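You operate a simulated robot arm through the tools that you are given. There is no shell and no other tool. Be economical: measure what you need, move in short steps, check, and stop when the job is done.

You run a simulated robot arm. Do the job below in one go: nothing can be reset, and whatever is moved stays where it is left.

Task
Pack the gap under the capping piece with the packer that the gauge calls for.
Fine: slacken the bridge screw first and tighten it after. Where these are worked on the way, their far stop is far enough and under half their travel is too little: bridge screw.

The check looks at the end state, three seconds after you hand in, the way a careful person would. Anything else that was tipped, shoved, dropped, spilled or broken makes it a failure.

Robot
A 7-joint arm with a fingered hand on a trunk, on a base that drives. Base frame: it is fixed to the floor where the robot stands at the start and does not move with it; the origin is under the middle of the robot, x ahead of it, y to its left, z up. Units: m, rad, N and s.
With the tool pointing down near the work surface it reaches from about 0.32 to 0.72 m from the robot's upright axis, wherever it stands. Its first joint turns from -2.897 to 2.897 rad. Places, roughly: bearer [0.5, 0.2, 0.8]; bridge screw [0.5, 0.2, 0.9]; capping piece [0.5, 0.2, 0.8]; packing gap [0.4, 0.2, 0.8]. Payload 4 kg.
The TCP is the grasp point between the finger pads, 0.026 m short of the fingertips. In the tool frame z runs along the fingers and y along their closing line. Largest opening 0.148 m; the body of the gripper starts 0.073 m behind the TCP. The gripper is a hand of 3 fingers: y runs from the thumb to the fingers, the wrist lies at [0, 0, -0.239] in the tool frame.
Orientation is that of the tool frame in the base frame, as a unit quaternion [x, y, z, w]. With the fingers straight down and closing along the base's y, the tool's x points along the base's -x, its y along +y and its z along -z.

Tools
- The arm moves only by the tool arm_command. Its argument "commands" is a list of rows, each an object of numbers (a shift or turn left out is 0): "tx", "ty", "tz": the shift along the tool's x, y, z in m; "wx", "wy", "wz": the turn, a rotation vector about the tool's x, y, z in rad. In form: [{"tx": .., "ty": .., "tz": .., "wx": .., "wy": .., "wz": ..}, ...]. A call has 1 to 8 rows; each row shifts and turns the commanded pose from where the row before left it, along the tool's axes as they then stand. A row lasts 0.2 s, in which the tool goes at most 0.05 m and 0.15 rad; a call with a longer step from one row to the next is refused whole. Where a pose cannot be reached the arm comes as near as it can. A force on the tool above 40 N (or 10 N above the force at the start of the call, whichever is more), or a blocked arm, ends the call early, and 0.2 s more pass. In this call time passes only in rows, and 0.2 s behind the last. The reply holds the time, the measured pose of the TCP, the force on the tool along the base axes, the opening and the grip force, in the units named above and with some noise, with the torque about the TCP (base axes, N m) and any sound that the robot's microphone picked up.
- Cameras (640 x 400 px; columns grow to the right, rows downward): "scene" is now at [0.0129, 0.1695, 1.4946]; the picture's right is [0.28, -0.96, 0.00], its down [-0.77, -0.23, -0.60] and it looks along [0.58, 0.17, -0.80] (base axes); focal length 285 px, centre (320, 200). "wrist" rides on the gripper at [0.068, -0.039, -0.09] in the tool frame; the picture's right is [0.50, 0.87, 0.00], its down [-0.66, 0.38, -0.65] and it looks along [-0.57, 0.33, 0.76] (tool axes); focal length 222 px, centre (320, 200). There is no depth. A picture from a camera that has moved, and an enlarged one, comes with that camera's place and axes in the base frame and with its lens.
- grab_frame(camera): a new picture of that camera. No time passes.
- lift_body(by): slides the trunk up (or, below 0, down) by that many m; the arm and the scene camera ride with it, the base frame stays. It gives what a move gives, with no picture.
- drive_base(legs): drives the robot by 1 to 6 legs, each [ahead, left, turn to the left] in m, m and rad, along the robot's own axes; the way and the turn of a leg run together, so that a leg with both is an arc; at most 1.5 m and 3.142 rad a leg. The arm and the cameras ride along, it lands a little off, and it stops where it bumps. It gives what a move gives.
- move_fingers(finger1, finger2, thumb_bend): sets how far each is bent, from 0 (flat) to 1 (curled in); at 0.3 the hand is open as for a grip, at 0.7 the pads meet at the TCP. One left out holds its place. A second passes; each finger stops where it meets its share of the squeeze, and holds until it gets a number again. It is the only way to open and close the hand. It gives what a move gives, with no picture; readings hold the bend of each and the force on the fingers (four entries, about 0 where the hand has none), thumb and palm.
- pan_tilt(pan, tilt): turns the head with the scene camera to pan (to the left, within 2.705 rad either way) and tilt (down, from -0.506 to 1.204), counted from straight ahead of the robot. It gives what a move gives.
- close_up(camera, box): a new picture of the part [left, top, right, bottom] of that camera's present view, enlarged. No time passes.
- sign_off(): hands the job in; it is judged then, once.

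Work in short steps. Places have to be worked out from the pictures, the camera data and where the tool is seen: move nearer, look again, correct. Check each grasp and each placing, and mend what went wrong. You have 120 turns and 90 pictures in all, those below and enlarged ones among them. Open the gripper and draw the arm clear of the work before you hand the job in, unless the task says otherwise; then end with one line.

The tools are called after "Call:" as a command line: name --argument value ..., lists and objects as JSON in quotes. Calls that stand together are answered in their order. arm_command: Moves the arm, as the interface text tells. Its arguments: {"type":"object","properties":{"commands":{"type":"array"}},"required":["commands"]} The other tools are called the same way: lift_body (by) slides the trunk up or down; move_fingers (finger1, finger2, thumb_bend) moves the fingers one by one; drive_base (legs) drives the base; pan_tilt (pan, tilt) turns the head that bears the scene camera; grab_frame (camera) takes a picture; close_up (camera, box) takes an enlarged picture of a part of a camera's view; sign_off () hands the job in.

At the start:

```text
clock: 0.0
position: [0.4608, 0.0798, 1.1916]
tcp_rot: [0.001, 1.0, 0.0, 0.0]
contact_force: [-0.4, 0.4, -1.1]
torque: [0.01, 0.01, 0.02]
width: 0.148
grasp_force: 0.1
shape: jaw
bend: [0.3, 0.3, 0.3]
finger forces: [0.0, 0.0, 0.2, 0.0, 0.0, 0.0]
trunk travel left (down, up): [-0.475, 0.115]
robot x, y, heading: [0.0027, 0.0002, 0.001]
head pan, tilt: [0.286, 0.927]
```

scene: 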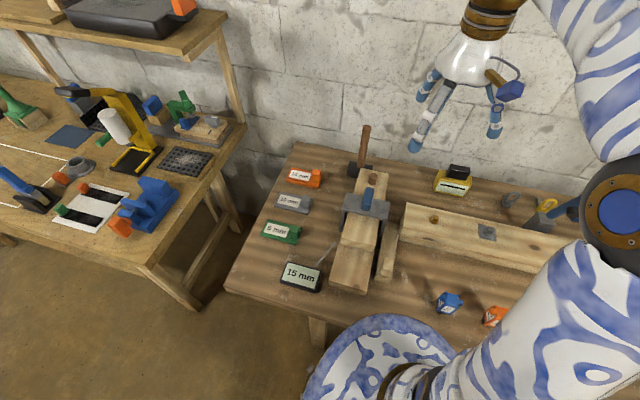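
wrist: 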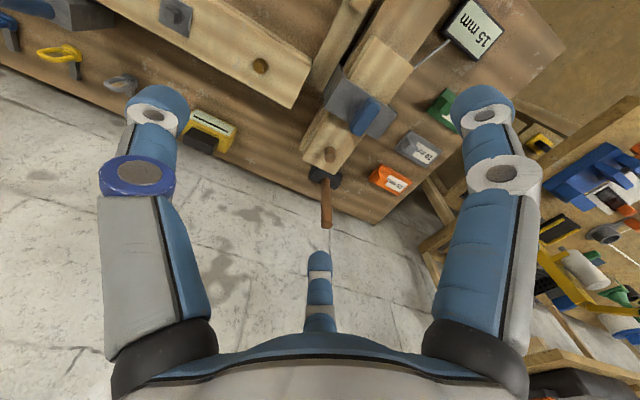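

I'll zoom in on the bench to read the gauge, packers and the bridge.

Call:
close_up --camera "scene" --box '[240, 150, 340, 300]'

Call:
close_up --camera "scene" --box '[300, 110, 460, 310]'

```text
2.67 times, centred on (290, 225) of scene
camera zoom: at [0.0129, 0.1695, 1.4946], right [0.28, -0.96, 0.0], down [-0.77, -0.23, -0.6], along [0.58, 0.17, -0.8], focal length 760 px, centre (400, 133)
```

zoom: 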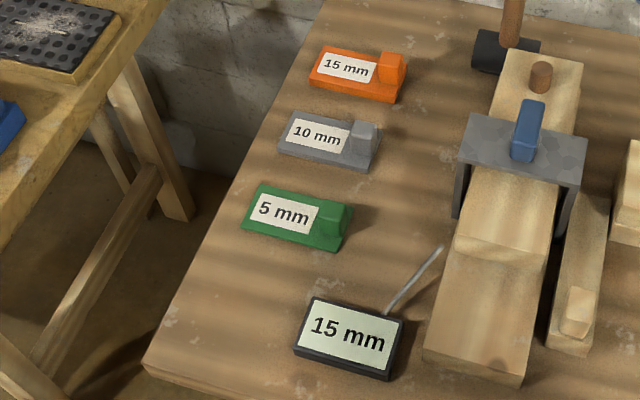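

```text
2.00 times, centred on (380, 210) of scene
camera zoom: at [0.0129, 0.1695, 1.4946], right [0.28, -0.96, 0.0], down [-0.77, -0.23, -0.6], along [0.58, 0.17, -0.8], focal length 570 px, centre (200, 180)
```

zoom: 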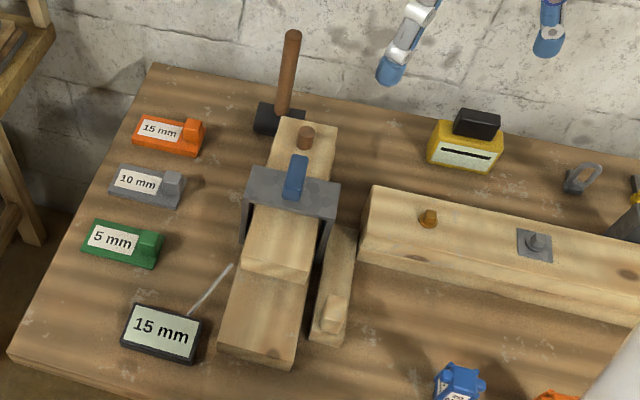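

The gauge shows 15 mm, which matches the orange packer at about (0.62, 0.40). Next I'll bring the wrist camera down to see the gap and bridge from the front.

Call:
arm_command --commands '[{"tx": 0.025, "ty": 0.01, "tz": 0.036}, {"tx": 0.025, "ty": 0.01, "tz": 0.036}, {"tx": 0.025, "ty": 0.01, "tz": 0.036}, {"tx": 0.025, "ty": 0.01, "tz": 0.036}, {"tx": 0.025, "ty": 0.01, "tz": 0.036}, {"tx": 0.02, "ty": 0.01, "tz": 0.03}]'

Call:
grab_frame --camera "wrist"

Call:
grab_frame --camera "scene"

```text
clock: 1.4
position: [0.3155, 0.1413, 0.9803]
tcp_rot: [0.0, 1.0, 0.0, 0.0]
contact_force: [1.3, 0.0, -0.8]
torque: [-0.01, 0.01, 0.01]
width: 0.148
grasp_force: 0.0
shape: jaw
bend: [0.3, 0.3, 0.3]
finger forces: [0.1, 0.1, 0.0, 0.0, 0.0, 0.1]
trunk travel left (down, up): [-0.475, 0.115]
robot x, y, heading: [-0.0006, -0.0009, -0.005]
head pan, tilt: [0.286, 0.927]
```

```text
85 pictures are left
camera wrist: at [0.2454, 0.1017, 1.0699], right [-0.5, 0.87, 0.0], down [0.66, 0.38, 0.65], along [0.57, 0.33, -0.76], focal length 222 px, centre (320, 200)
```

wrist: 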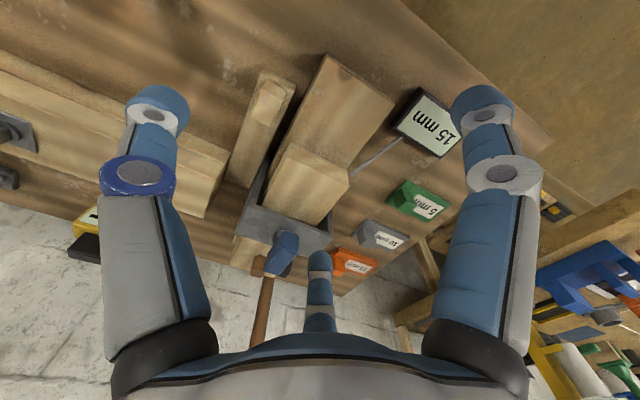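

```text
84 pictures are left
camera scene: at [0.0128, 0.1696, 1.4946], right [0.28, -0.96, 0.0], down [-0.77, -0.23, -0.6], along [0.58, 0.17, -0.8], focal length 285 px, centre (320, 200)
```

scene: 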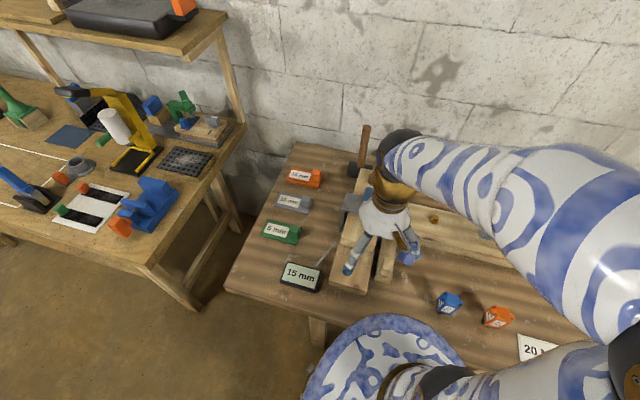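

A label reading "20" has appeared at the lower right of the bench, so I'll check it, and enlarge the wrist view of the gap.

Call:
close_up --camera "wrist" --box '[200, 40, 440, 290]'

Call:
close_up --camera "scene" --box '[420, 270, 640, 400]'

```text
1.60 times, centred on (320, 165) of wrist
camera zoom: at [0.2454, 0.1017, 1.0699], right [-0.5, 0.87, 0.0], down [0.66, 0.38, 0.65], along [0.57, 0.33, -0.76], focal length 355 px, centre (320, 256)
```

zoom: 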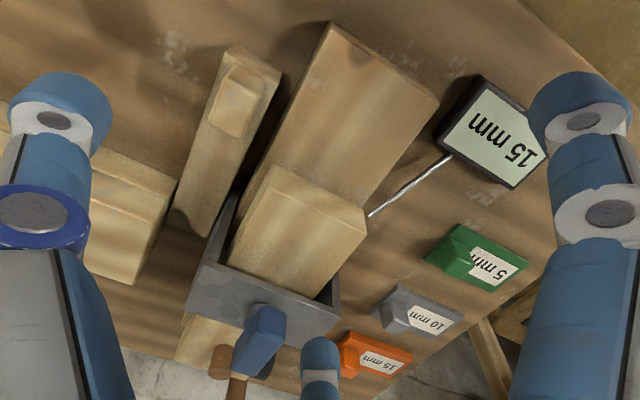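

```text
2.91 times, centred on (530, 335) of scene
camera zoom: at [0.0128, 0.1696, 1.4946], right [0.28, -0.96, 0.0], down [-0.77, -0.23, -0.6], along [0.58, 0.17, -0.8], focal length 829 px, centre (-291, -193)
```

zoom: 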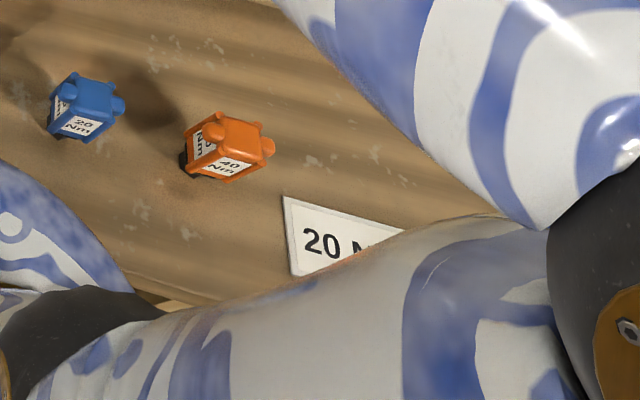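

Those are only torque labels. To see into the gap, I'll tilt the tool forward and lower it a little.

Call:
arm_command --commands '[{"wy": -0.15}, {"wy": -0.15}, {"wy": -0.15}, {"wy": -0.15}, {"tz": 0.03, "tx": 0.03}, {"tz": 0.03, "tx": 0.03}]'

Call:
grab_frame --camera "wrist"

```text
clock: 2.8
position: [0.3415, 0.1932, 0.9346]
tcp_rot: [0.0, 0.956, 0.0, 0.295]
contact_force: [0.3, -0.5, 0.2]
torque: [0.02, 0.01, -0.03]
width: 0.1479
grasp_force: 0.1
shape: jaw
bend: [0.3, 0.3, 0.3]
finger forces: [0.1, 0.0, 0.1, 0.0, 0.1, 0.0]
out of reach, approached as far as the arm can: row 4, 5, 6
trunk travel left (down, up): [-0.475, 0.115]
robot x, y, heading: [-0.0017, -0.0012, -0.001]
head pan, tilt: [0.286, 0.927]
```

```text
81 pictures are left
camera wrist: at [0.2319, 0.1539, 0.9718], right [-0.41, 0.87, -0.28], down [0.17, 0.38, 0.91], along [0.89, 0.33, -0.31], focal length 222 px, centre (320, 200)
```

wrist: 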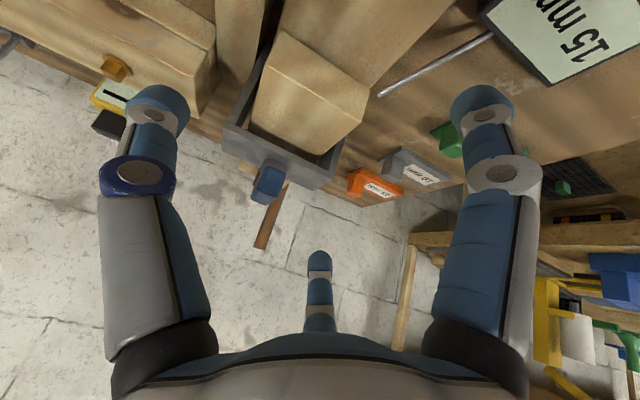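

Call:
close_up --camera "wrist" --box '[200, 0, 500, 200]'

```text
2.00 times, centred on (350, 100) of wrist
camera zoom: at [0.2319, 0.1539, 0.9718], right [-0.41, 0.87, -0.28], down [0.17, 0.38, 0.91], along [0.89, 0.33, -0.31], focal length 444 px, centre (260, 400)
```

zoom: 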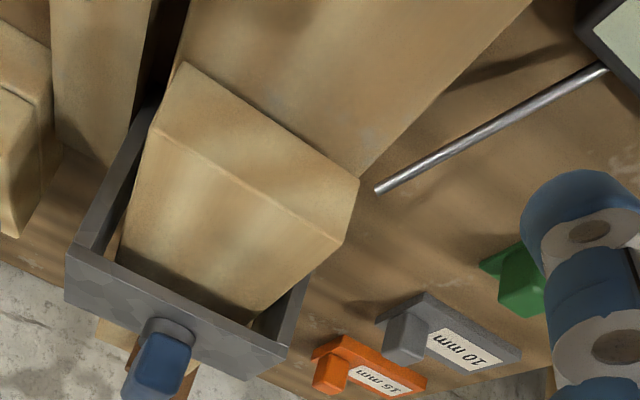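

The gap is hidden under the capping piece from here. I'll untilt, raise and swing the arm to the right, then back the robot off for a flatter view.

Call:
arm_command --commands '[{"wy": 0.15, "tz": -0.03}, {"wy": 0.15, "tz": -0.03}, {"wy": 0.15, "tz": -0.03}, {"wy": 0.15, "tz": -0.03}, {"ty": -0.045, "tz": -0.01}, {"ty": -0.045}, {"ty": -0.045}, {"ty": -0.045}]'

Call:
drive_base --legs '[[-0.3, 0, 0]]'

Call:
pan_tilt --pan 0.05 --tilt 0.75

Call:
grab_frame --camera "scene"

```text
clock: 4.6
position: [0.295, 0.0114, 1.0553]
tcp_rot: [0.0, 1.0, 0.0, 0.0]
contact_force: [0.7, 1.0, 0.2]
torque: [-0.01, 0.01, 0.04]
width: 0.1478
grasp_force: 0.0
shape: jaw
bend: [0.3, 0.3, 0.3]
finger forces: [0.0, 0.0, 0.0, 0.0, 0.0, 0.0]
trunk travel left (down, up): [-0.475, 0.115]
robot x, y, heading: [0.001, -0.0001, -0.001]
head pan, tilt: [0.286, 0.927]
```

```text
clock: 6.6
position: [0.0012, 0.0115, 1.0546]
tcp_rot: [-0.002, 1.0, 0.0, 0.0]
contact_force: [-0.7, 0.2, 0.2]
torque: [0.01, 0.03, 0.02]
width: 0.1478
grasp_force: 0.0
shape: jaw
bend: [0.3, 0.3, 0.3]
finger forces: [0.0, 0.0, 0.0, 0.1, 0.0, 0.0]
trunk travel left (down, up): [-0.475, 0.115]
robot x, y, heading: [-0.2928, -0.0007, 0.005]
head pan, tilt: [0.286, 0.927]
```

```text
clock: 7.4
position: [0.0017, 0.0124, 1.0549]
tcp_rot: [-0.001, 1.0, 0.0, 0.0]
contact_force: [-0.4, -1.2, 0.3]
torque: [0.0, -0.02, -0.01]
width: 0.148
grasp_force: 0.1
shape: jaw
bend: [0.3, 0.3, 0.3]
finger forces: [0.1, 0.0, 0.1, 0.0, 0.1, 0.0]
trunk travel left (down, up): [-0.475, 0.115]
robot x, y, heading: [-0.2934, -0.0015, -0.0]
head pan, tilt: [0.051, 0.75]
```

```text
79 pictures are left
camera scene: at [-0.2704, 0.1524, 1.5085], right [0.06, -1.0, 0.0], down [-0.68, -0.04, -0.73], along [0.73, 0.04, -0.68], focal length 285 px, centre (320, 200)
```

scene: 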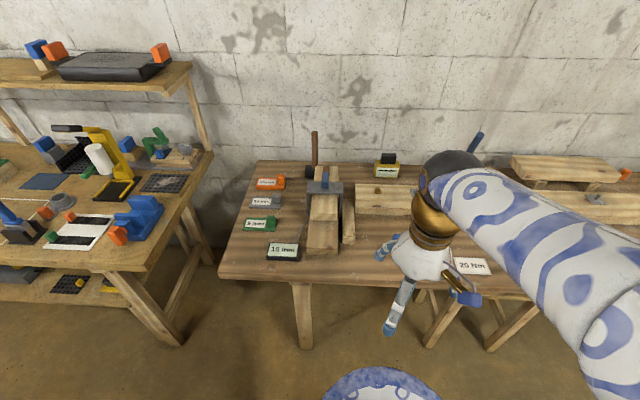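

Clear of the bench. Lowering the trunk for a flat look into the gap.

Call:
lift_body --by -0.36

Call:
pan_tilt --pan 0.05 --tilt 0.4

Call:
grab_frame --camera "scene"

Call:
close_up --camera "scene" --box '[230, 120, 390, 240]'

```text
clock: 10.9
position: [0.0016, 0.0128, 0.6937]
tcp_rot: [-0.002, 1.0, 0.0, 0.001]
contact_force: [-0.4, 0.5, -0.5]
torque: [0.04, -0.01, 0.0]
width: 0.148
grasp_force: 0.0
shape: jaw
bend: [0.3, 0.3, 0.3]
finger forces: [0.0, 0.1, 0.0, 0.0, 0.1, 0.1]
trunk travel left (down, up): [-0.115, 0.475]
robot x, y, heading: [-0.2929, -0.0025, 0.005]
head pan, tilt: [0.051, 0.75]
```

```text
clock: 11.7
position: [0.0011, 0.0123, 0.6938]
tcp_rot: [-0.001, 1.0, 0.0, 0.0]
contact_force: [-0.4, -0.5, -0.8]
torque: [-0.03, 0.0, 0.01]
width: 0.148
grasp_force: 0.1
shape: jaw
bend: [0.3, 0.3, 0.3]
finger forces: [0.1, 0.0, 0.0, 0.1, 0.0, 0.0]
trunk travel left (down, up): [-0.115, 0.475]
robot x, y, heading: [-0.2953, -0.0011, 0.008]
head pan, tilt: [0.051, 0.4]
```

```text
78 pictures are left
camera scene: at [-0.2606, 0.1528, 1.1796], right [0.05, -1.0, 0.0], down [-0.39, -0.02, -0.92], along [0.92, 0.05, -0.39], focal length 285 px, centre (320, 200)
```

scene: 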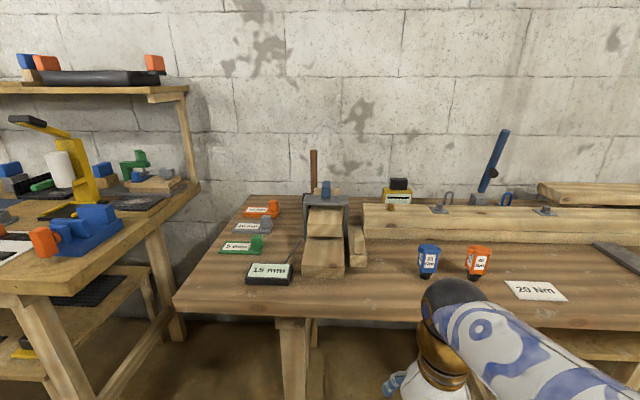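

```text
3.33 times, centred on (310, 180) of scene
camera zoom: at [-0.2606, 0.1528, 1.1796], right [0.05, -1.0, 0.0], down [-0.39, -0.02, -0.92], along [0.92, 0.05, -0.39], focal length 950 px, centre (353, 267)
```

zoom: 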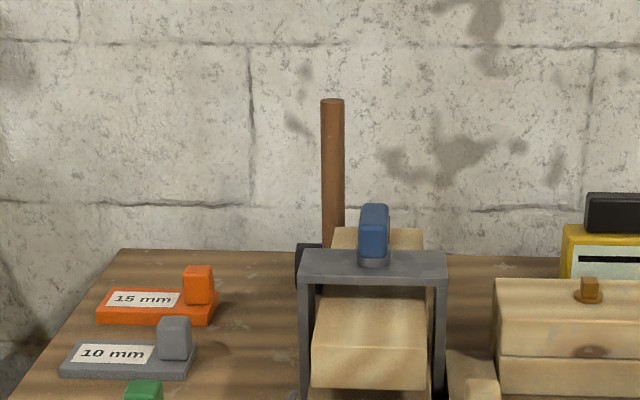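

Call:
close_up --camera "scene" --box '[280, 170, 380, 285]'

Call:
close_up --camera "scene" --box '[215, 195, 315, 295]'

```text
3.48 times, centred on (330, 228) of scene
camera zoom: at [-0.2606, 0.1528, 1.1796], right [0.05, -1.0, 0.0], down [-0.39, -0.02, -0.92], along [0.92, 0.05, -0.39], focal length 991 px, centre (285, 104)
```

zoom: 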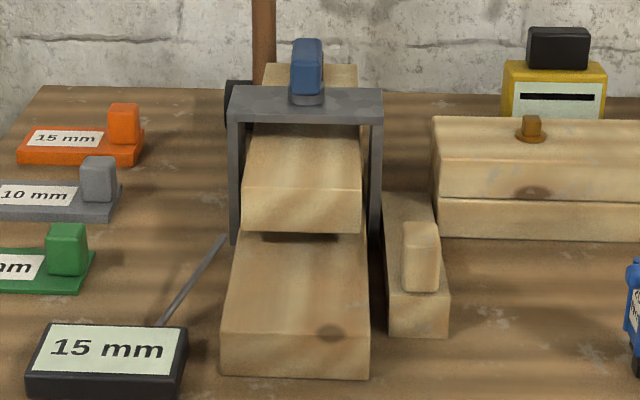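

```text
4.00 times, centred on (265, 245) of scene
camera zoom: at [-0.2606, 0.1528, 1.1796], right [0.05, -1.0, 0.0], down [-0.39, -0.02, -0.92], along [0.92, 0.05, -0.39], focal length 1140 px, centre (540, 20)
```

zoom: 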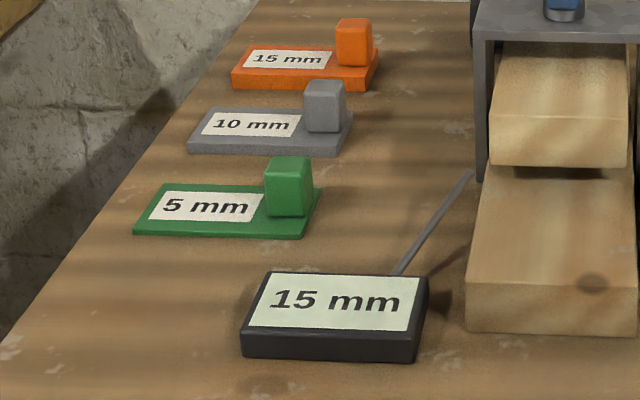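

Estimates:

| Item | Position |
|---|---|
| Bearer top | z ≈ 0.785 |
| Capping piece front | x ≈ 0.385, y 0.13–0.225 |
| Bridge top | z ≈ 0.87 |
| Screw wing | (0.48, 0.176), up to z ≈ 0.924 |

I'll raise the trunk again and learn how the hand closes in free air.

Call:
lift_body --by 0.36

Call:
pan_tilt --pan 0.0 --tilt 0.9

Call:
move_fingers --finger1 0.6 --finger2 0.6 --thumb_bend 0.6

Call:
grab_frame --camera "wrist"

Call:
grab_frame --camera "scene"

```text
clock: 15.2
position: [0.0014, 0.0127, 1.055]
tcp_rot: [-0.002, 1.0, 0.0, 0.001]
contact_force: [0.7, -0.5, 0.5]
torque: [-0.03, 0.05, -0.01]
width: 0.1477
grasp_force: 0.0
shape: jaw
bend: [0.3, 0.3, 0.3]
finger forces: [0.1, 0.1, 0.0, 0.0, 0.1, 0.0]
trunk travel left (down, up): [-0.475, 0.115]
robot x, y, heading: [-0.2924, 0.0006, -0.002]
head pan, tilt: [0.051, 0.4]
```

```text
clock: 16.1
position: [0.0022, 0.0121, 1.0553]
tcp_rot: [-0.002, 1.0, 0.0, 0.0]
contact_force: [-0.2, 0.1, -0.5]
torque: [0.02, 0.0, -0.02]
width: 0.1482
grasp_force: 0.1
shape: jaw
bend: [0.3, 0.3, 0.3]
finger forces: [0.0, 0.0, 0.0, 0.0, 0.0, 0.1]
trunk travel left (down, up): [-0.475, 0.115]
robot x, y, heading: [-0.2962, -0.0026, 0.01]
head pan, tilt: [0.0, 0.901]
```

```text
clock: 17.1
position: [0.0025, 0.0112, 1.0546]
tcp_rot: [-0.002, 1.0, 0.001, 0.0]
contact_force: [-0.1, -0.1, 0.1]
torque: [0.0, -0.04, 0.01]
width: 0.03
grasp_force: 0.1
shape: fingers
bend: [0.6, 0.6, 0.6]
finger forces: [0.1, 0.1, 0.0, 0.1, 0.0, 0.0]
trunk travel left (down, up): [-0.475, 0.115]
robot x, y, heading: [-0.2932, 0.0007, 0.002]
head pan, tilt: [0.0, 0.901]
```

```text
74 pictures are left
camera wrist: at [-0.0682, -0.0278, 1.1447], right [-0.5, 0.86, 0.0], down [0.65, 0.38, 0.65], along [0.57, 0.33, -0.76], focal length 222 px, centre (320, 200)
```

wrist: 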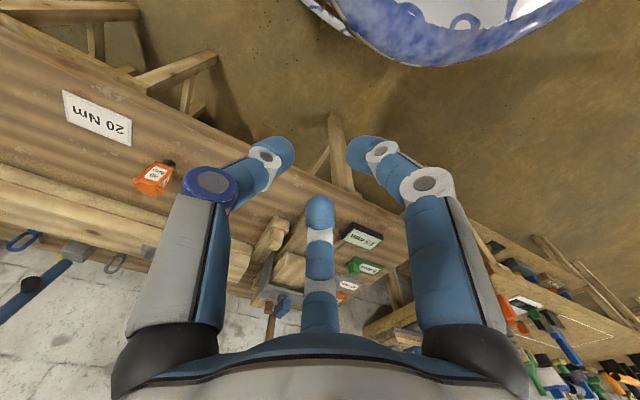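

```text
73 pictures are left
camera scene: at [-0.2776, 0.1481, 1.4966], right [0.0, -1.0, 0.0], down [-0.78, 0.0, -0.62], along [0.62, 0.0, -0.78], focal length 285 px, centre (320, 200)
```

scene: 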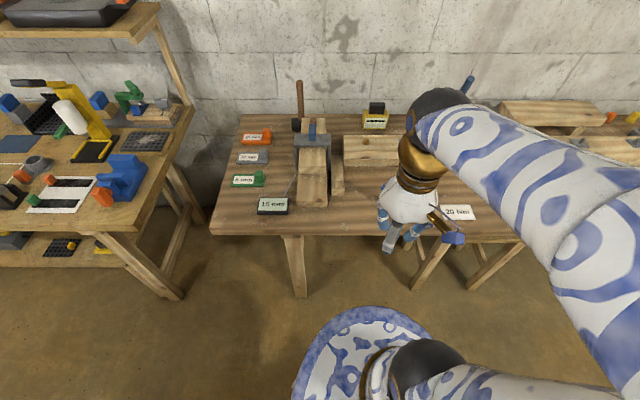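

The hand closes like a three-jaw chuck, with the thumb on -y and the fingers at ±x, +y. I'll open it, drive back up to the bench slightly left, and go look at the screw.

Call:
move_fingers --finger1 0.3 --finger2 0.3 --thumb_bend 0.3

Call:
drive_base --legs '[[0, 0.12, 0], [0.29, 0, 0]]'

Call:
pan_tilt --pan 0.1 --tilt 0.9

Call:
grab_frame --camera "scene"

```text
clock: 18.1
position: [0.0025, 0.0125, 1.0549]
tcp_rot: [-0.002, 1.0, 0.0, 0.0]
contact_force: [-0.7, -0.1, 0.0]
torque: [-0.01, 0.0, -0.02]
width: 0.1267
grasp_force: 0.1
shape: fingers
bend: [0.3, 0.3, 0.3]
finger forces: [0.0, 0.0, 0.0, 0.0, 0.0, 0.1]
trunk travel left (down, up): [-0.475, 0.115]
robot x, y, heading: [-0.2927, 0.0008, 0.001]
head pan, tilt: [0.0, 0.901]
```

```text
clock: 21.0
position: [0.2928, 0.1354, 1.055]
tcp_rot: [-0.006, 1.0, 0.0, 0.0]
contact_force: [-0.5, 0.2, 0.7]
torque: [0.02, 0.0, 0.05]
width: 0.1267
grasp_force: 0.1
shape: fingers
bend: [0.3, 0.3, 0.3]
finger forces: [0.0, 0.0, 0.1, 0.1, 0.1, 0.1]
trunk travel left (down, up): [-0.475, 0.115]
robot x, y, heading: [-0.0081, 0.1206, 0.012]
head pan, tilt: [0.0, 0.901]
```

```text
clock: 21.6
position: [0.2935, 0.1369, 1.0555]
tcp_rot: [-0.006, 1.0, 0.0, 0.0]
contact_force: [-0.3, 0.4, 0.2]
torque: [-0.01, -0.03, 0.0]
width: 0.1268
grasp_force: 0.1
shape: fingers
bend: [0.3, 0.3, 0.3]
finger forces: [0.0, 0.0, 0.0, 0.0, 0.1, 0.0]
trunk travel left (down, up): [-0.475, 0.115]
robot x, y, heading: [-0.0035, 0.1182, 0.01]
head pan, tilt: [0.099, 0.901]
```

```text
72 pictures are left
camera scene: at [0.0119, 0.2772, 1.4966], right [0.11, -0.99, 0.0], down [-0.78, -0.09, -0.62], along [0.62, 0.07, -0.78], focal length 285 px, centre (320, 200)
```

scene: 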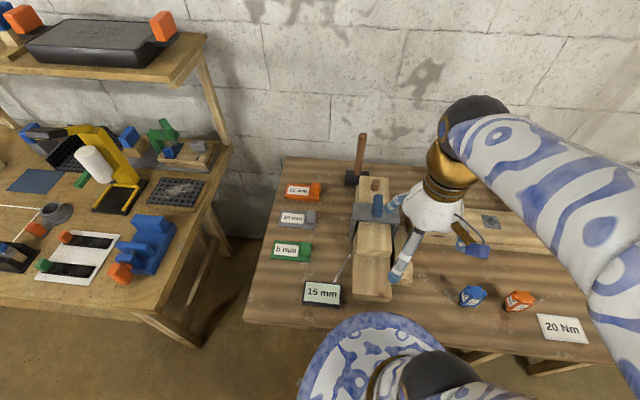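

I'll enlarge the screw/bridge and the packers from this viewpoint.

Call:
close_up --camera "scene" --box '[340, 170, 420, 230]'

Call:
close_up --camera "scene" --box '[265, 165, 345, 225]'

```text
6.67 times, centred on (380, 200) of scene
camera zoom: at [0.0119, 0.2772, 1.4966], right [0.11, -0.99, 0.0], down [-0.78, -0.09, -0.62], along [0.62, 0.07, -0.78], focal length 1900 px, centre (-80, 200)
```

zoom: 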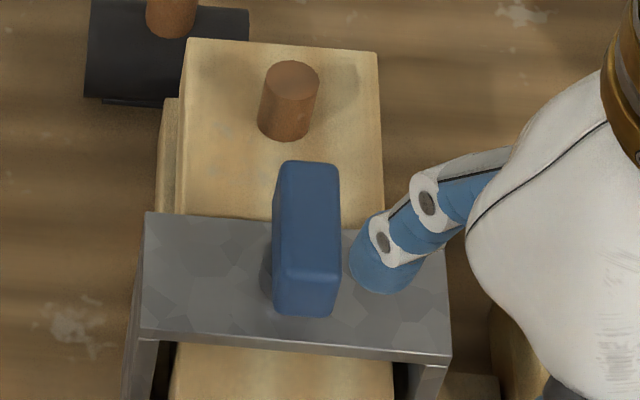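

```text
6.67 times, centred on (305, 195) of scene
camera zoom: at [0.0119, 0.2772, 1.4966], right [0.11, -0.99, 0.0], down [-0.78, -0.09, -0.62], along [0.62, 0.07, -0.78], focal length 1900 px, centre (420, 233)
```

zoom: 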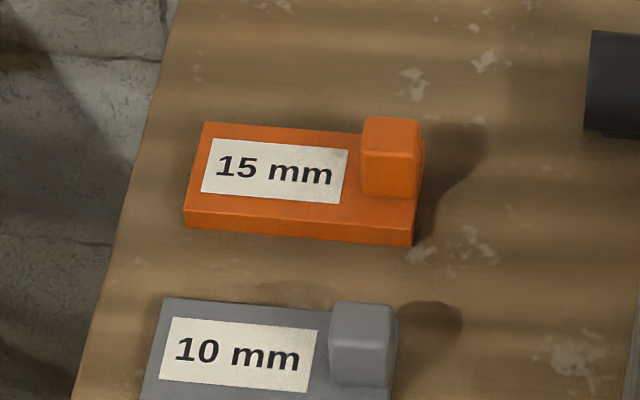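

The wing is about 0.056 × 0.022 m, aligned with x, near (0.475, 0.177). I'll turn the tool by -90° so the thumb lies along the wing.

Call:
arm_command --commands '[{"wz": 0.148}, {"wz": 0.148}, {"wz": 0.148}, {"wz": 0.148}, {"wz": 0.148}, {"wz": 0.148}, {"wz": 0.148}, {"wz": 0.148}]'

Call:
arm_command --commands '[{"wz": 0.133}, {"wz": 0.133}, {"wz": 0.133}, {"ty": 0.046, "tx": 0.01, "tz": 0.01}, {"ty": 0.046, "tx": 0.01, "tz": 0.01}, {"ty": 0.046, "tx": 0.01, "tz": 0.01}, {"ty": 0.046, "tx": 0.01, "tz": 0.005}]'

Call:
grab_frame --camera "wrist"

```text
clock: 23.4
position: [0.2937, 0.1347, 1.0557]
tcp_rot: [0.554, 0.833, -0.001, 0.0]
contact_force: [0.5, -0.9, -0.1]
torque: [0.01, 0.02, -0.02]
width: 0.1264
grasp_force: 0.1
shape: fingers
bend: [0.3, 0.3, 0.3]
finger forces: [0.0, 0.0, 0.1, 0.1, 0.0, 0.0]
trunk travel left (down, up): [-0.475, 0.115]
robot x, y, heading: [-0.0042, 0.1173, 0.013]
head pan, tilt: [0.099, 0.901]
```

```text
clock: 25.1
position: [0.4797, 0.1791, 1.019]
tcp_rot: [0.707, 0.707, 0.0, 0.0]
contact_force: [0.2, -0.7, 0.2]
torque: [-0.01, -0.01, 0.02]
width: 0.127
grasp_force: 0.1
shape: fingers
bend: [0.3, 0.3, 0.3]
finger forces: [0.0, 0.0, 0.0, 0.0, 0.0, 0.1]
trunk travel left (down, up): [-0.475, 0.115]
robot x, y, heading: [-0.0016, 0.1226, 0.01]
head pan, tilt: [0.099, 0.901]
```

```text
69 pictures are left
camera wrist: at [0.4387, 0.2464, 1.1093], right [0.87, 0.5, 0.0], down [0.38, -0.66, 0.65], along [0.33, -0.57, -0.76], focal length 222 px, centre (320, 200)
```

wrist: 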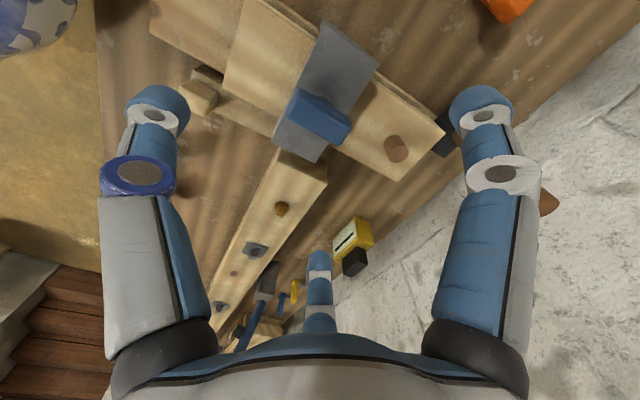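

Call:
close_up --camera "wrist" --box '[250, 60, 390, 160]'

```text
4.00 times, centred on (320, 110) of wrist
camera zoom: at [0.4387, 0.2464, 1.1093], right [0.87, 0.5, 0.0], down [0.38, -0.66, 0.65], along [0.33, -0.57, -0.76], focal length 888 px, centre (320, 560)
```

zoom: 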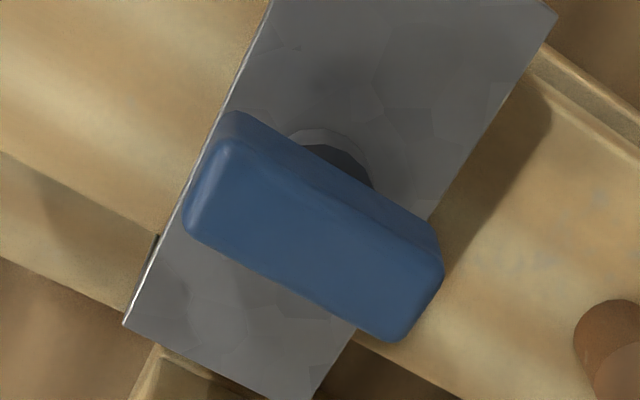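

Wing centre is about (0.475, 0.178). I'll descend to TCP z ≈ 0.912, keeping the fingertips above the bridge top.

Call:
arm_command --commands '[{"ty": -0.0045, "tx": -0.001, "tz": 0.036}, {"tz": 0.036}, {"tz": 0.034}]'

Call:
close_up --camera "wrist" --box '[120, 0, 520, 250]'

Call:
close_up --camera "scene" --box '[330, 150, 450, 260]'

```text
clock: 25.9
position: [0.4708, 0.1744, 0.9136]
tcp_rot: [0.707, 0.707, 0.001, 0.001]
contact_force: [-0.3, -0.5, -0.6]
torque: [0.0, -0.02, 0.0]
width: 0.1269
grasp_force: 0.0
shape: fingers
bend: [0.3, 0.3, 0.3]
finger forces: [0.0, 0.0, 0.1, 0.1, 0.1, 0.1]
trunk travel left (down, up): [-0.475, 0.115]
robot x, y, heading: [-0.0013, 0.1236, 0.008]
head pan, tilt: [0.099, 0.901]
```

```text
1.60 times, centred on (320, 125) of wrist
camera zoom: at [0.4298, 0.2424, 1.004], right [0.87, 0.5, 0.0], down [0.38, -0.66, 0.65], along [0.33, -0.57, -0.76], focal length 355 px, centre (320, 320)
```

zoom: 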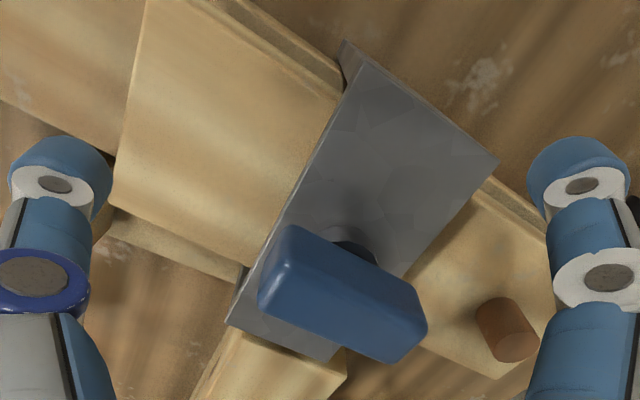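

```text
3.64 times, centred on (390, 205) of scene
camera zoom: at [0.0122, 0.2772, 1.4966], right [0.11, -0.99, 0.0], down [-0.78, -0.09, -0.62], along [0.62, 0.07, -0.78], focal length 1036 px, centre (66, 182)
```

zoom: 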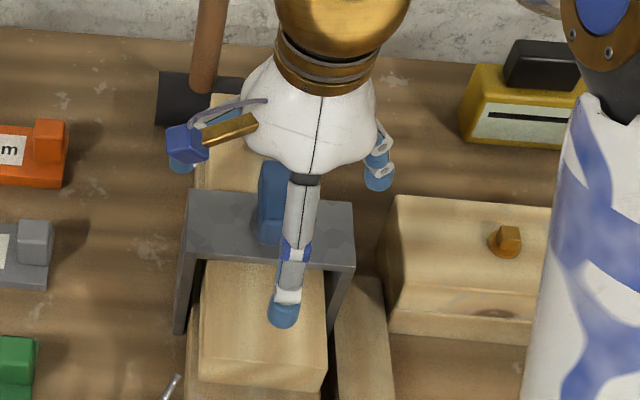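

The views now put the wing top at z ≈ 0.907 and the centre at (0.477, 0.178). I'll nudge over and go down 12 mm, then close gently.

Call:
arm_command --commands '[{"ty": 0.005, "tx": 0.003, "tz": 0.006}, {"tz": 0.006}]'

Call:
move_fingers --finger1 0.5 --finger2 0.5 --thumb_bend 0.42

Call:
close_up --camera "wrist" --box '[120, 0, 520, 250]'

```text
clock: 26.4
position: [0.4777, 0.1788, 0.9029]
tcp_rot: [0.707, 0.707, 0.0, 0.0]
contact_force: [-0.8, 0.5, -0.1]
torque: [0.02, -0.03, -0.02]
width: 0.1268
grasp_force: 0.1
shape: fingers
bend: [0.3, 0.3, 0.3]
finger forces: [0.0, 0.0, 0.0, 0.1, 0.0, 0.0]
trunk travel left (down, up): [-0.475, 0.115]
robot x, y, heading: [-0.0061, 0.1168, 0.013]
head pan, tilt: [0.099, 0.901]
```

```text
clock: 27.4
position: [0.4776, 0.1778, 0.9038]
tcp_rot: [0.708, 0.707, 0.001, 0.002]
contact_force: [3.2, 0.5, 25.8]
torque: [-0.23, -0.77, 0.04]
width: 0.0817
grasp_force: 12.7
shape: fingers
bend: [0.46, 0.46, 0.42]
finger forces: [10.4, 15.2, 0.0, 0.0, 0.0, 0.1]
trunk travel left (down, up): [-0.475, 0.115]
robot x, y, heading: [-0.0031, 0.124, 0.016]
head pan, tilt: [0.099, 0.901]
```

```text
1.60 times, centred on (320, 125) of wrist
camera zoom: at [0.4354, 0.2452, 0.9937], right [0.87, 0.5, 0.0], down [0.38, -0.66, 0.65], along [0.33, -0.57, -0.76], focal length 355 px, centre (320, 320)
```

zoom: 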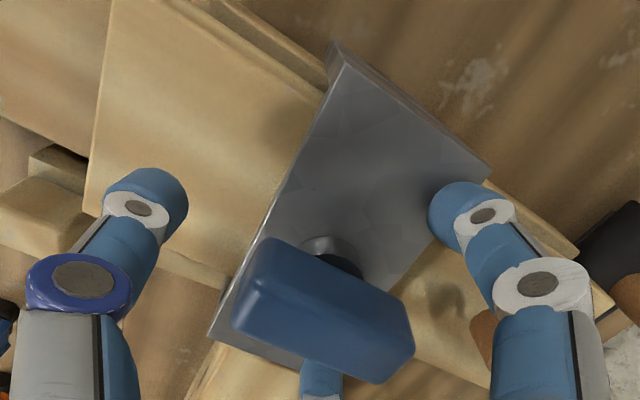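

The curling fingertips are pressing on the bridge top (25 N upward). I'll open them and raise about 13 mm.

Call:
move_fingers --finger1 0.36 --finger2 0.36 --thumb_bend 0.36

Call:
arm_command --commands '[{"tz": -0.013}]'

Call:
move_fingers --finger1 0.52 --finger2 0.52 --thumb_bend 0.45

Call:
close_up --camera "wrist" --box '[120, 0, 520, 250]'

```text
clock: 28.4
position: [0.4775, 0.1786, 0.9025]
tcp_rot: [0.707, 0.707, 0.0, 0.0]
contact_force: [1.8, -0.3, 0.2]
torque: [0.0, 0.02, 0.01]
width: 0.1076
grasp_force: 0.0
shape: fingers
bend: [0.36, 0.36, 0.36]
finger forces: [0.1, 0.0, 0.0, 0.1, 0.0, 0.1]
trunk travel left (down, up): [-0.475, 0.115]
robot x, y, heading: [-0.0012, 0.1201, 0.017]
head pan, tilt: [0.099, 0.901]
```

```text
clock: 28.9
position: [0.4782, 0.1786, 0.9149]
tcp_rot: [0.707, 0.707, 0.0, 0.0]
contact_force: [1.0, -0.2, -0.1]
torque: [-0.02, -0.03, 0.01]
width: 0.1076
grasp_force: 0.0
shape: fingers
bend: [0.36, 0.36, 0.36]
finger forces: [0.0, 0.0, 0.1, 0.0, 0.1, 0.1]
trunk travel left (down, up): [-0.475, 0.115]
robot x, y, heading: [-0.0041, 0.1212, 0.01]
head pan, tilt: [0.099, 0.901]
```

```text
clock: 29.9
position: [0.4769, 0.1786, 0.9155]
tcp_rot: [0.707, 0.707, 0.0, 0.0]
contact_force: [0.1, 0.1, 1.3]
torque: [-0.01, 0.0, -0.03]
width: 0.0678
grasp_force: 0.1
shape: fingers
bend: [0.52, 0.52, 0.45]
finger forces: [0.1, 0.0, 0.1, 0.0, 0.0, 0.0]
trunk travel left (down, up): [-0.475, 0.115]
robot x, y, heading: [-0.0028, 0.1184, 0.016]
head pan, tilt: [0.099, 0.901]
```

```text
1.60 times, centred on (320, 125) of wrist
camera zoom: at [0.4358, 0.2454, 1.0053], right [0.87, 0.5, 0.0], down [0.38, -0.66, 0.65], along [0.33, -0.57, -0.76], focal length 355 px, centre (320, 320)
```

zoom: 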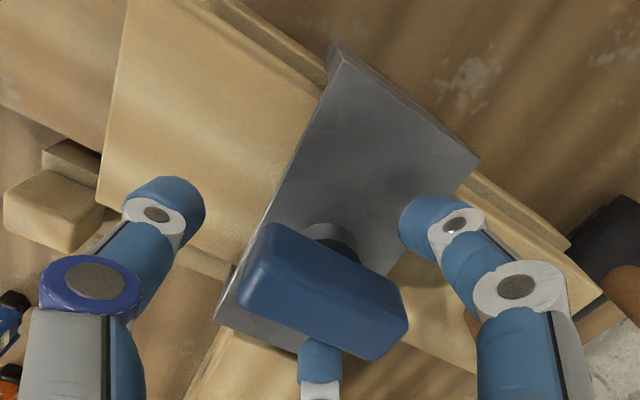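

No contact now and the wing is inside the three digits. Closing further.

Call:
move_fingers --finger1 0.62 --finger2 0.62 --thumb_bend 0.55

Call:
close_up --camera "wrist" --box '[120, 0, 520, 250]'

```text
clock: 30.9
position: [0.4776, 0.1773, 0.9158]
tcp_rot: [0.707, 0.707, -0.001, 0.0]
contact_force: [-0.2, -0.1, -1.4]
torque: [0.02, -0.02, -0.02]
width: 0.036
grasp_force: 1.0
shape: fingers
bend: [0.62, 0.62, 0.55]
finger forces: [0.2, 0.1, 0.0, 0.1, 0.2, 0.0]
trunk travel left (down, up): [-0.475, 0.115]
robot x, y, heading: [-0.0005, 0.1222, 0.014]
head pan, tilt: [0.099, 0.901]
```

```text
1.60 times, centred on (320, 125) of wrist
camera zoom: at [0.4358, 0.2454, 1.0053], right [0.87, 0.5, 0.0], down [0.38, -0.66, 0.65], along [0.33, -0.57, -0.76], focal length 355 px, centre (320, 320)
```

zoom: 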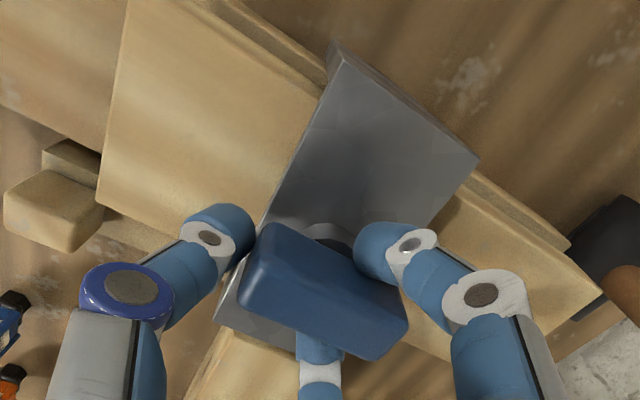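

Nearly touching on all sides; closing to a firm grip.

Call:
move_fingers --finger1 0.72 --finger2 0.72 --thumb_bend 0.65

Call:
close_up --camera "wrist" --box '[120, 0, 520, 250]'

```text
clock: 31.9
position: [0.4763, 0.1786, 0.9146]
tcp_rot: [0.707, 0.707, 0.0, 0.0]
contact_force: [-4.3, 0.2, -2.8]
torque: [0.0, 0.23, -0.02]
width: 0.0313
grasp_force: 11.4
shape: fingers
bend: [0.63, 0.63, 0.58]
finger forces: [6.1, 5.9, 0.0, 0.0, 11.5, 0.1]
trunk travel left (down, up): [-0.475, 0.115]
robot x, y, heading: [-0.0039, 0.1223, 0.014]
head pan, tilt: [0.099, 0.901]
```

```text
1.60 times, centred on (320, 125) of wrist
camera zoom: at [0.4353, 0.2454, 1.0053], right [0.87, 0.5, 0.0], down [0.38, -0.66, 0.65], along [0.33, -0.57, -0.76], focal length 355 px, centre (320, 320)
```

zoom: 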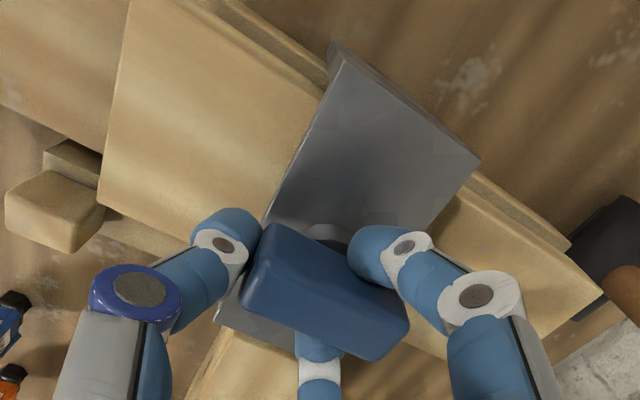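

Gripped (6/6/11.5 N). Turning the screw counter-clockwise a little and watching the torque.

Call:
arm_command --commands '[{"wz": -0.1}, {"wz": -0.1}, {"wz": -0.1}]'

Call:
close_up --camera "wrist" --box '[120, 0, 520, 250]'

```text
clock: 32.6
position: [0.4767, 0.178, 0.9155]
tcp_rot: [0.592, 0.806, -0.001, 0.0]
contact_force: [-4.7, -1.4, -3.9]
torque: [-0.04, 0.17, -0.03]
width: 0.0314
grasp_force: 11.7
shape: fingers
bend: [0.63, 0.63, 0.58]
finger forces: [5.7, 6.7, 0.1, 0.1, 11.8, 0.0]
trunk travel left (down, up): [-0.475, 0.115]
robot x, y, heading: [-0.002, 0.1256, 0.014]
head pan, tilt: [0.099, 0.901]
```

```text
1.60 times, centred on (320, 125) of wrist
camera zoom: at [0.4172, 0.2306, 1.0054], right [0.68, 0.73, 0.0], down [0.56, -0.51, 0.65], along [0.48, -0.44, -0.76], focal length 355 px, centre (320, 320)
```

zoom: 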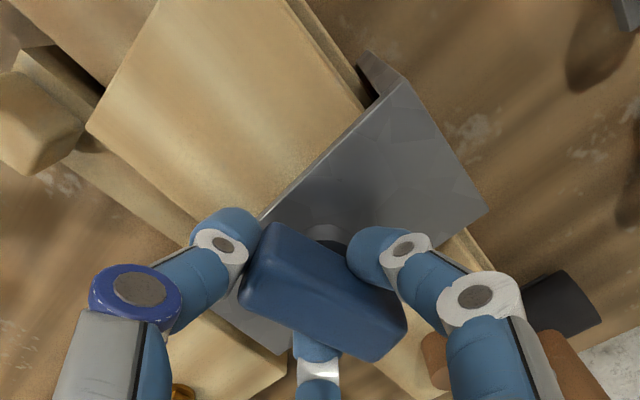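

The wing turns with the hand at low torque. Continuing.

Call:
arm_command --commands '[{"wz": -0.12}, {"wz": -0.12}, {"wz": -0.12}, {"wz": -0.12}, {"wz": -0.12}, {"wz": -0.12}]'

Call:
close_up --camera "wrist" --box '[120, 0, 520, 250]'

```text
clock: 34.0
position: [0.4768, 0.1779, 0.9145]
tcp_rot: [0.271, 0.963, 0.0, 0.0]
contact_force: [-2.3, -6.2, -4.0]
torque: [-0.2, 0.08, -0.02]
width: 0.0309
grasp_force: 13.3
shape: fingers
bend: [0.63, 0.63, 0.58]
finger forces: [5.3, 7.3, 0.0, 0.0, 12.8, 0.1]
trunk travel left (down, up): [-0.475, 0.115]
robot x, y, heading: [0.0003, 0.121, 0.014]
head pan, tilt: [0.099, 0.901]
```

```text
1.60 times, centred on (320, 125) of wrist
camera zoom: at [0.3973, 0.1784, 1.0054], right [0.02, 1.0, 0.0], down [0.76, -0.02, 0.65], along [0.65, -0.02, -0.76], focal length 355 px, centre (320, 320)
```

zoom: 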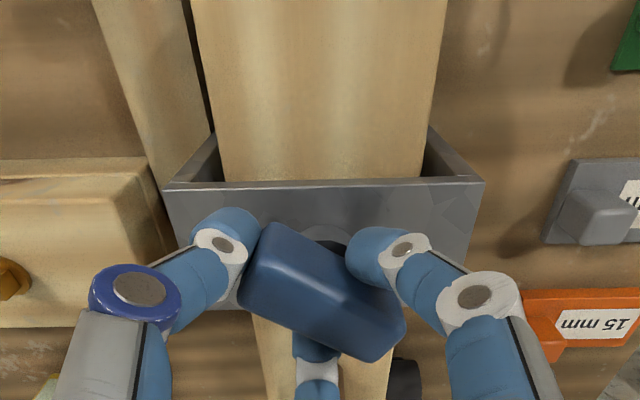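

Call:
arm_command --commands '[{"wz": -0.12}, {"wz": -0.12}, {"wz": -0.12}, {"wz": -0.12}, {"wz": -0.12}, {"wz": -0.12}]'

Call:
close_up --camera "wrist" --box '[120, 0, 520, 250]'

```text
clock: 35.5
position: [0.4767, 0.1776, 0.9157]
tcp_rot: [-0.086, 0.996, 0.0, 0.0]
contact_force: [-4.7, -10.9, 0.6]
torque: [-0.37, 0.09, -0.44]
width: 0.0301
grasp_force: 14.7
shape: fingers
bend: [0.65, 0.62, 0.58]
finger forces: [4.1, 9.7, 0.0, 0.0, 15.7, 0.0]
trunk travel left (down, up): [-0.475, 0.115]
robot x, y, heading: [-0.0007, 0.1205, 0.008]
head pan, tilt: [0.099, 0.901]
```

```text
1.60 times, centred on (320, 125) of wrist
camera zoom: at [0.4145, 0.1265, 1.0053], right [-0.64, 0.77, 0.0], down [0.58, 0.48, 0.65], along [0.5, 0.42, -0.76], focal length 355 px, centre (320, 320)
```

zoom: 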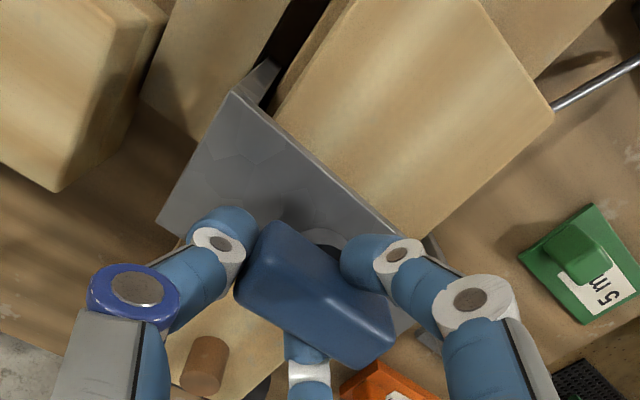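

Torque has built to 0.44 N·m, so it may be at the stop (about 1.6 rad). I'll nudge a bit more to confirm.

Call:
arm_command --commands '[{"wz": -0.1}]'

Call:
close_up --camera "wrist" --box '[120, 0, 520, 250]'

Call:
close_up --camera "scene" --box '[330, 150, 450, 260]'

```text
clock: 35.9
position: [0.4776, 0.1775, 0.9154]
tcp_rot: [-0.134, 0.991, 0.001, 0.0]
contact_force: [-8.6, -13.3, -0.9]
torque: [-0.39, 0.19, -0.62]
width: 0.0311
grasp_force: 16.2
shape: fingers
bend: [0.65, 0.62, 0.58]
finger forces: [4.5, 9.6, 0.0, 0.1, 17.8, 0.0]
trunk travel left (down, up): [-0.475, 0.115]
robot x, y, heading: [-0.0022, 0.1203, 0.016]
head pan, tilt: [0.099, 0.901]
```

```text
1.60 times, centred on (320, 125) of wrist
camera zoom: at [0.4197, 0.1207, 1.0053], right [-0.71, 0.7, 0.0], down [0.53, 0.54, 0.65], along [0.46, 0.47, -0.76], focal length 355 px, centre (320, 320)
```

zoom: 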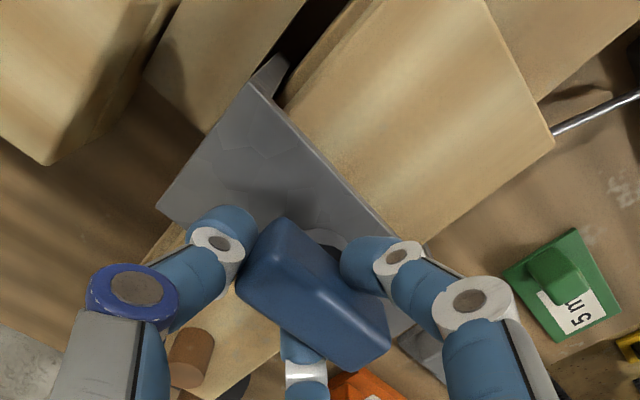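

```text
3.64 times, centred on (390, 205) of scene
camera zoom: at [0.011, 0.2756, 1.4968], right [0.11, -0.99, 0.0], down [-0.78, -0.09, -0.62], along [0.62, 0.07, -0.78], focal length 1036 px, centre (66, 182)
```

zoom: 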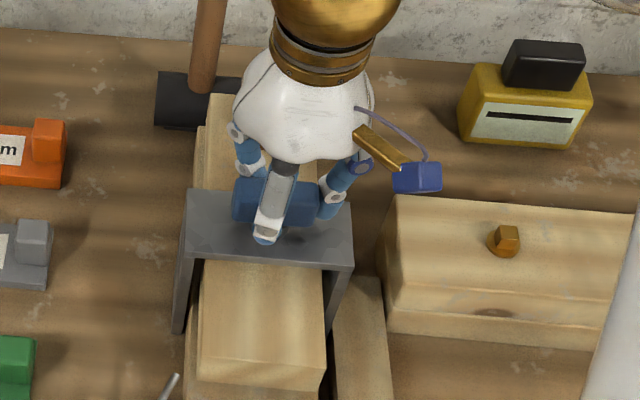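

The wing now lies across the bridge, a quarter turn to a stop, so the screw is slackened. I'll relieve the torque, open modestly, lift, then open fully.

Call:
arm_command --commands '[{"wz": 0.1}]'

Call:
move_fingers --finger1 0.48 --finger2 0.48 --thumb_bend 0.45

Call:
arm_command --commands '[{"tz": -0.03}, {"tz": -0.03}, {"wz": -0.05, "tz": -0.02}]'

Call:
move_fingers --finger1 0.3 --finger2 0.3 --thumb_bend 0.3

Call:
grab_frame --camera "wrist"

```text
clock: 36.2
position: [0.4776, 0.1779, 0.9157]
tcp_rot: [-0.086, 0.996, 0.001, 0.0]
contact_force: [-2.8, -9.8, -0.8]
torque: [-0.32, 0.09, -0.23]
width: 0.0307
grasp_force: 14.1
shape: fingers
bend: [0.65, 0.63, 0.58]
finger forces: [6.5, 7.2, 0.0, 0.0, 14.3, 0.0]
trunk travel left (down, up): [-0.475, 0.115]
robot x, y, heading: [-0.0042, 0.1225, 0.013]
head pan, tilt: [0.099, 0.901]
```

```text
clock: 37.2
position: [0.4782, 0.1783, 0.9152]
tcp_rot: [-0.085, 0.996, 0.0, 0.0]
contact_force: [-0.1, 0.8, 0.2]
torque: [0.01, -0.01, -0.01]
width: 0.073
grasp_force: 0.0
shape: fingers
bend: [0.48, 0.48, 0.45]
finger forces: [0.1, 0.1, 0.0, 0.0, 0.0, 0.0]
trunk travel left (down, up): [-0.475, 0.115]
robot x, y, heading: [-0.0042, 0.1215, 0.016]
head pan, tilt: [0.099, 0.901]
```

```text
clock: 38.0
position: [0.4772, 0.1786, 0.9957]
tcp_rot: [-0.111, 0.994, 0.0, -0.001]
contact_force: [-0.2, 0.0, -0.1]
torque: [-0.01, -0.02, -0.05]
width: 0.0732
grasp_force: 0.1
shape: fingers
bend: [0.48, 0.48, 0.45]
finger forces: [0.0, 0.0, 0.1, 0.0, 0.0, 0.0]
trunk travel left (down, up): [-0.475, 0.115]
robot x, y, heading: [-0.0017, 0.1194, 0.011]
head pan, tilt: [0.099, 0.901]
```

```text
clock: 39.0
position: [0.4767, 0.1779, 0.9945]
tcp_rot: [-0.11, 0.994, 0.0, 0.0]
contact_force: [-1.0, -0.4, -0.4]
torque: [0.01, 0.01, 0.0]
width: 0.1266
grasp_force: 0.0
shape: fingers
bend: [0.3, 0.3, 0.3]
finger forces: [0.1, 0.0, 0.1, 0.0, 0.0, 0.1]
trunk travel left (down, up): [-0.475, 0.115]
robot x, y, heading: [-0.0031, 0.1224, 0.01]
head pan, tilt: [0.099, 0.901]
```

```text
56 pictures are left
camera wrist: at [0.4177, 0.125, 1.0847], right [-0.68, 0.74, 0.0], down [0.56, 0.51, 0.65], along [0.48, 0.44, -0.76], focal length 222 px, centre (320, 200)
```

wrist: 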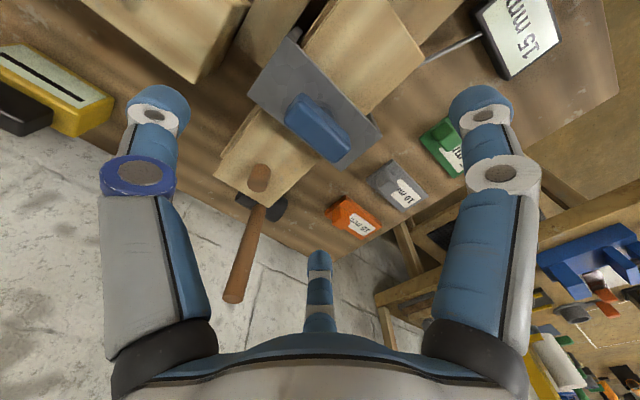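

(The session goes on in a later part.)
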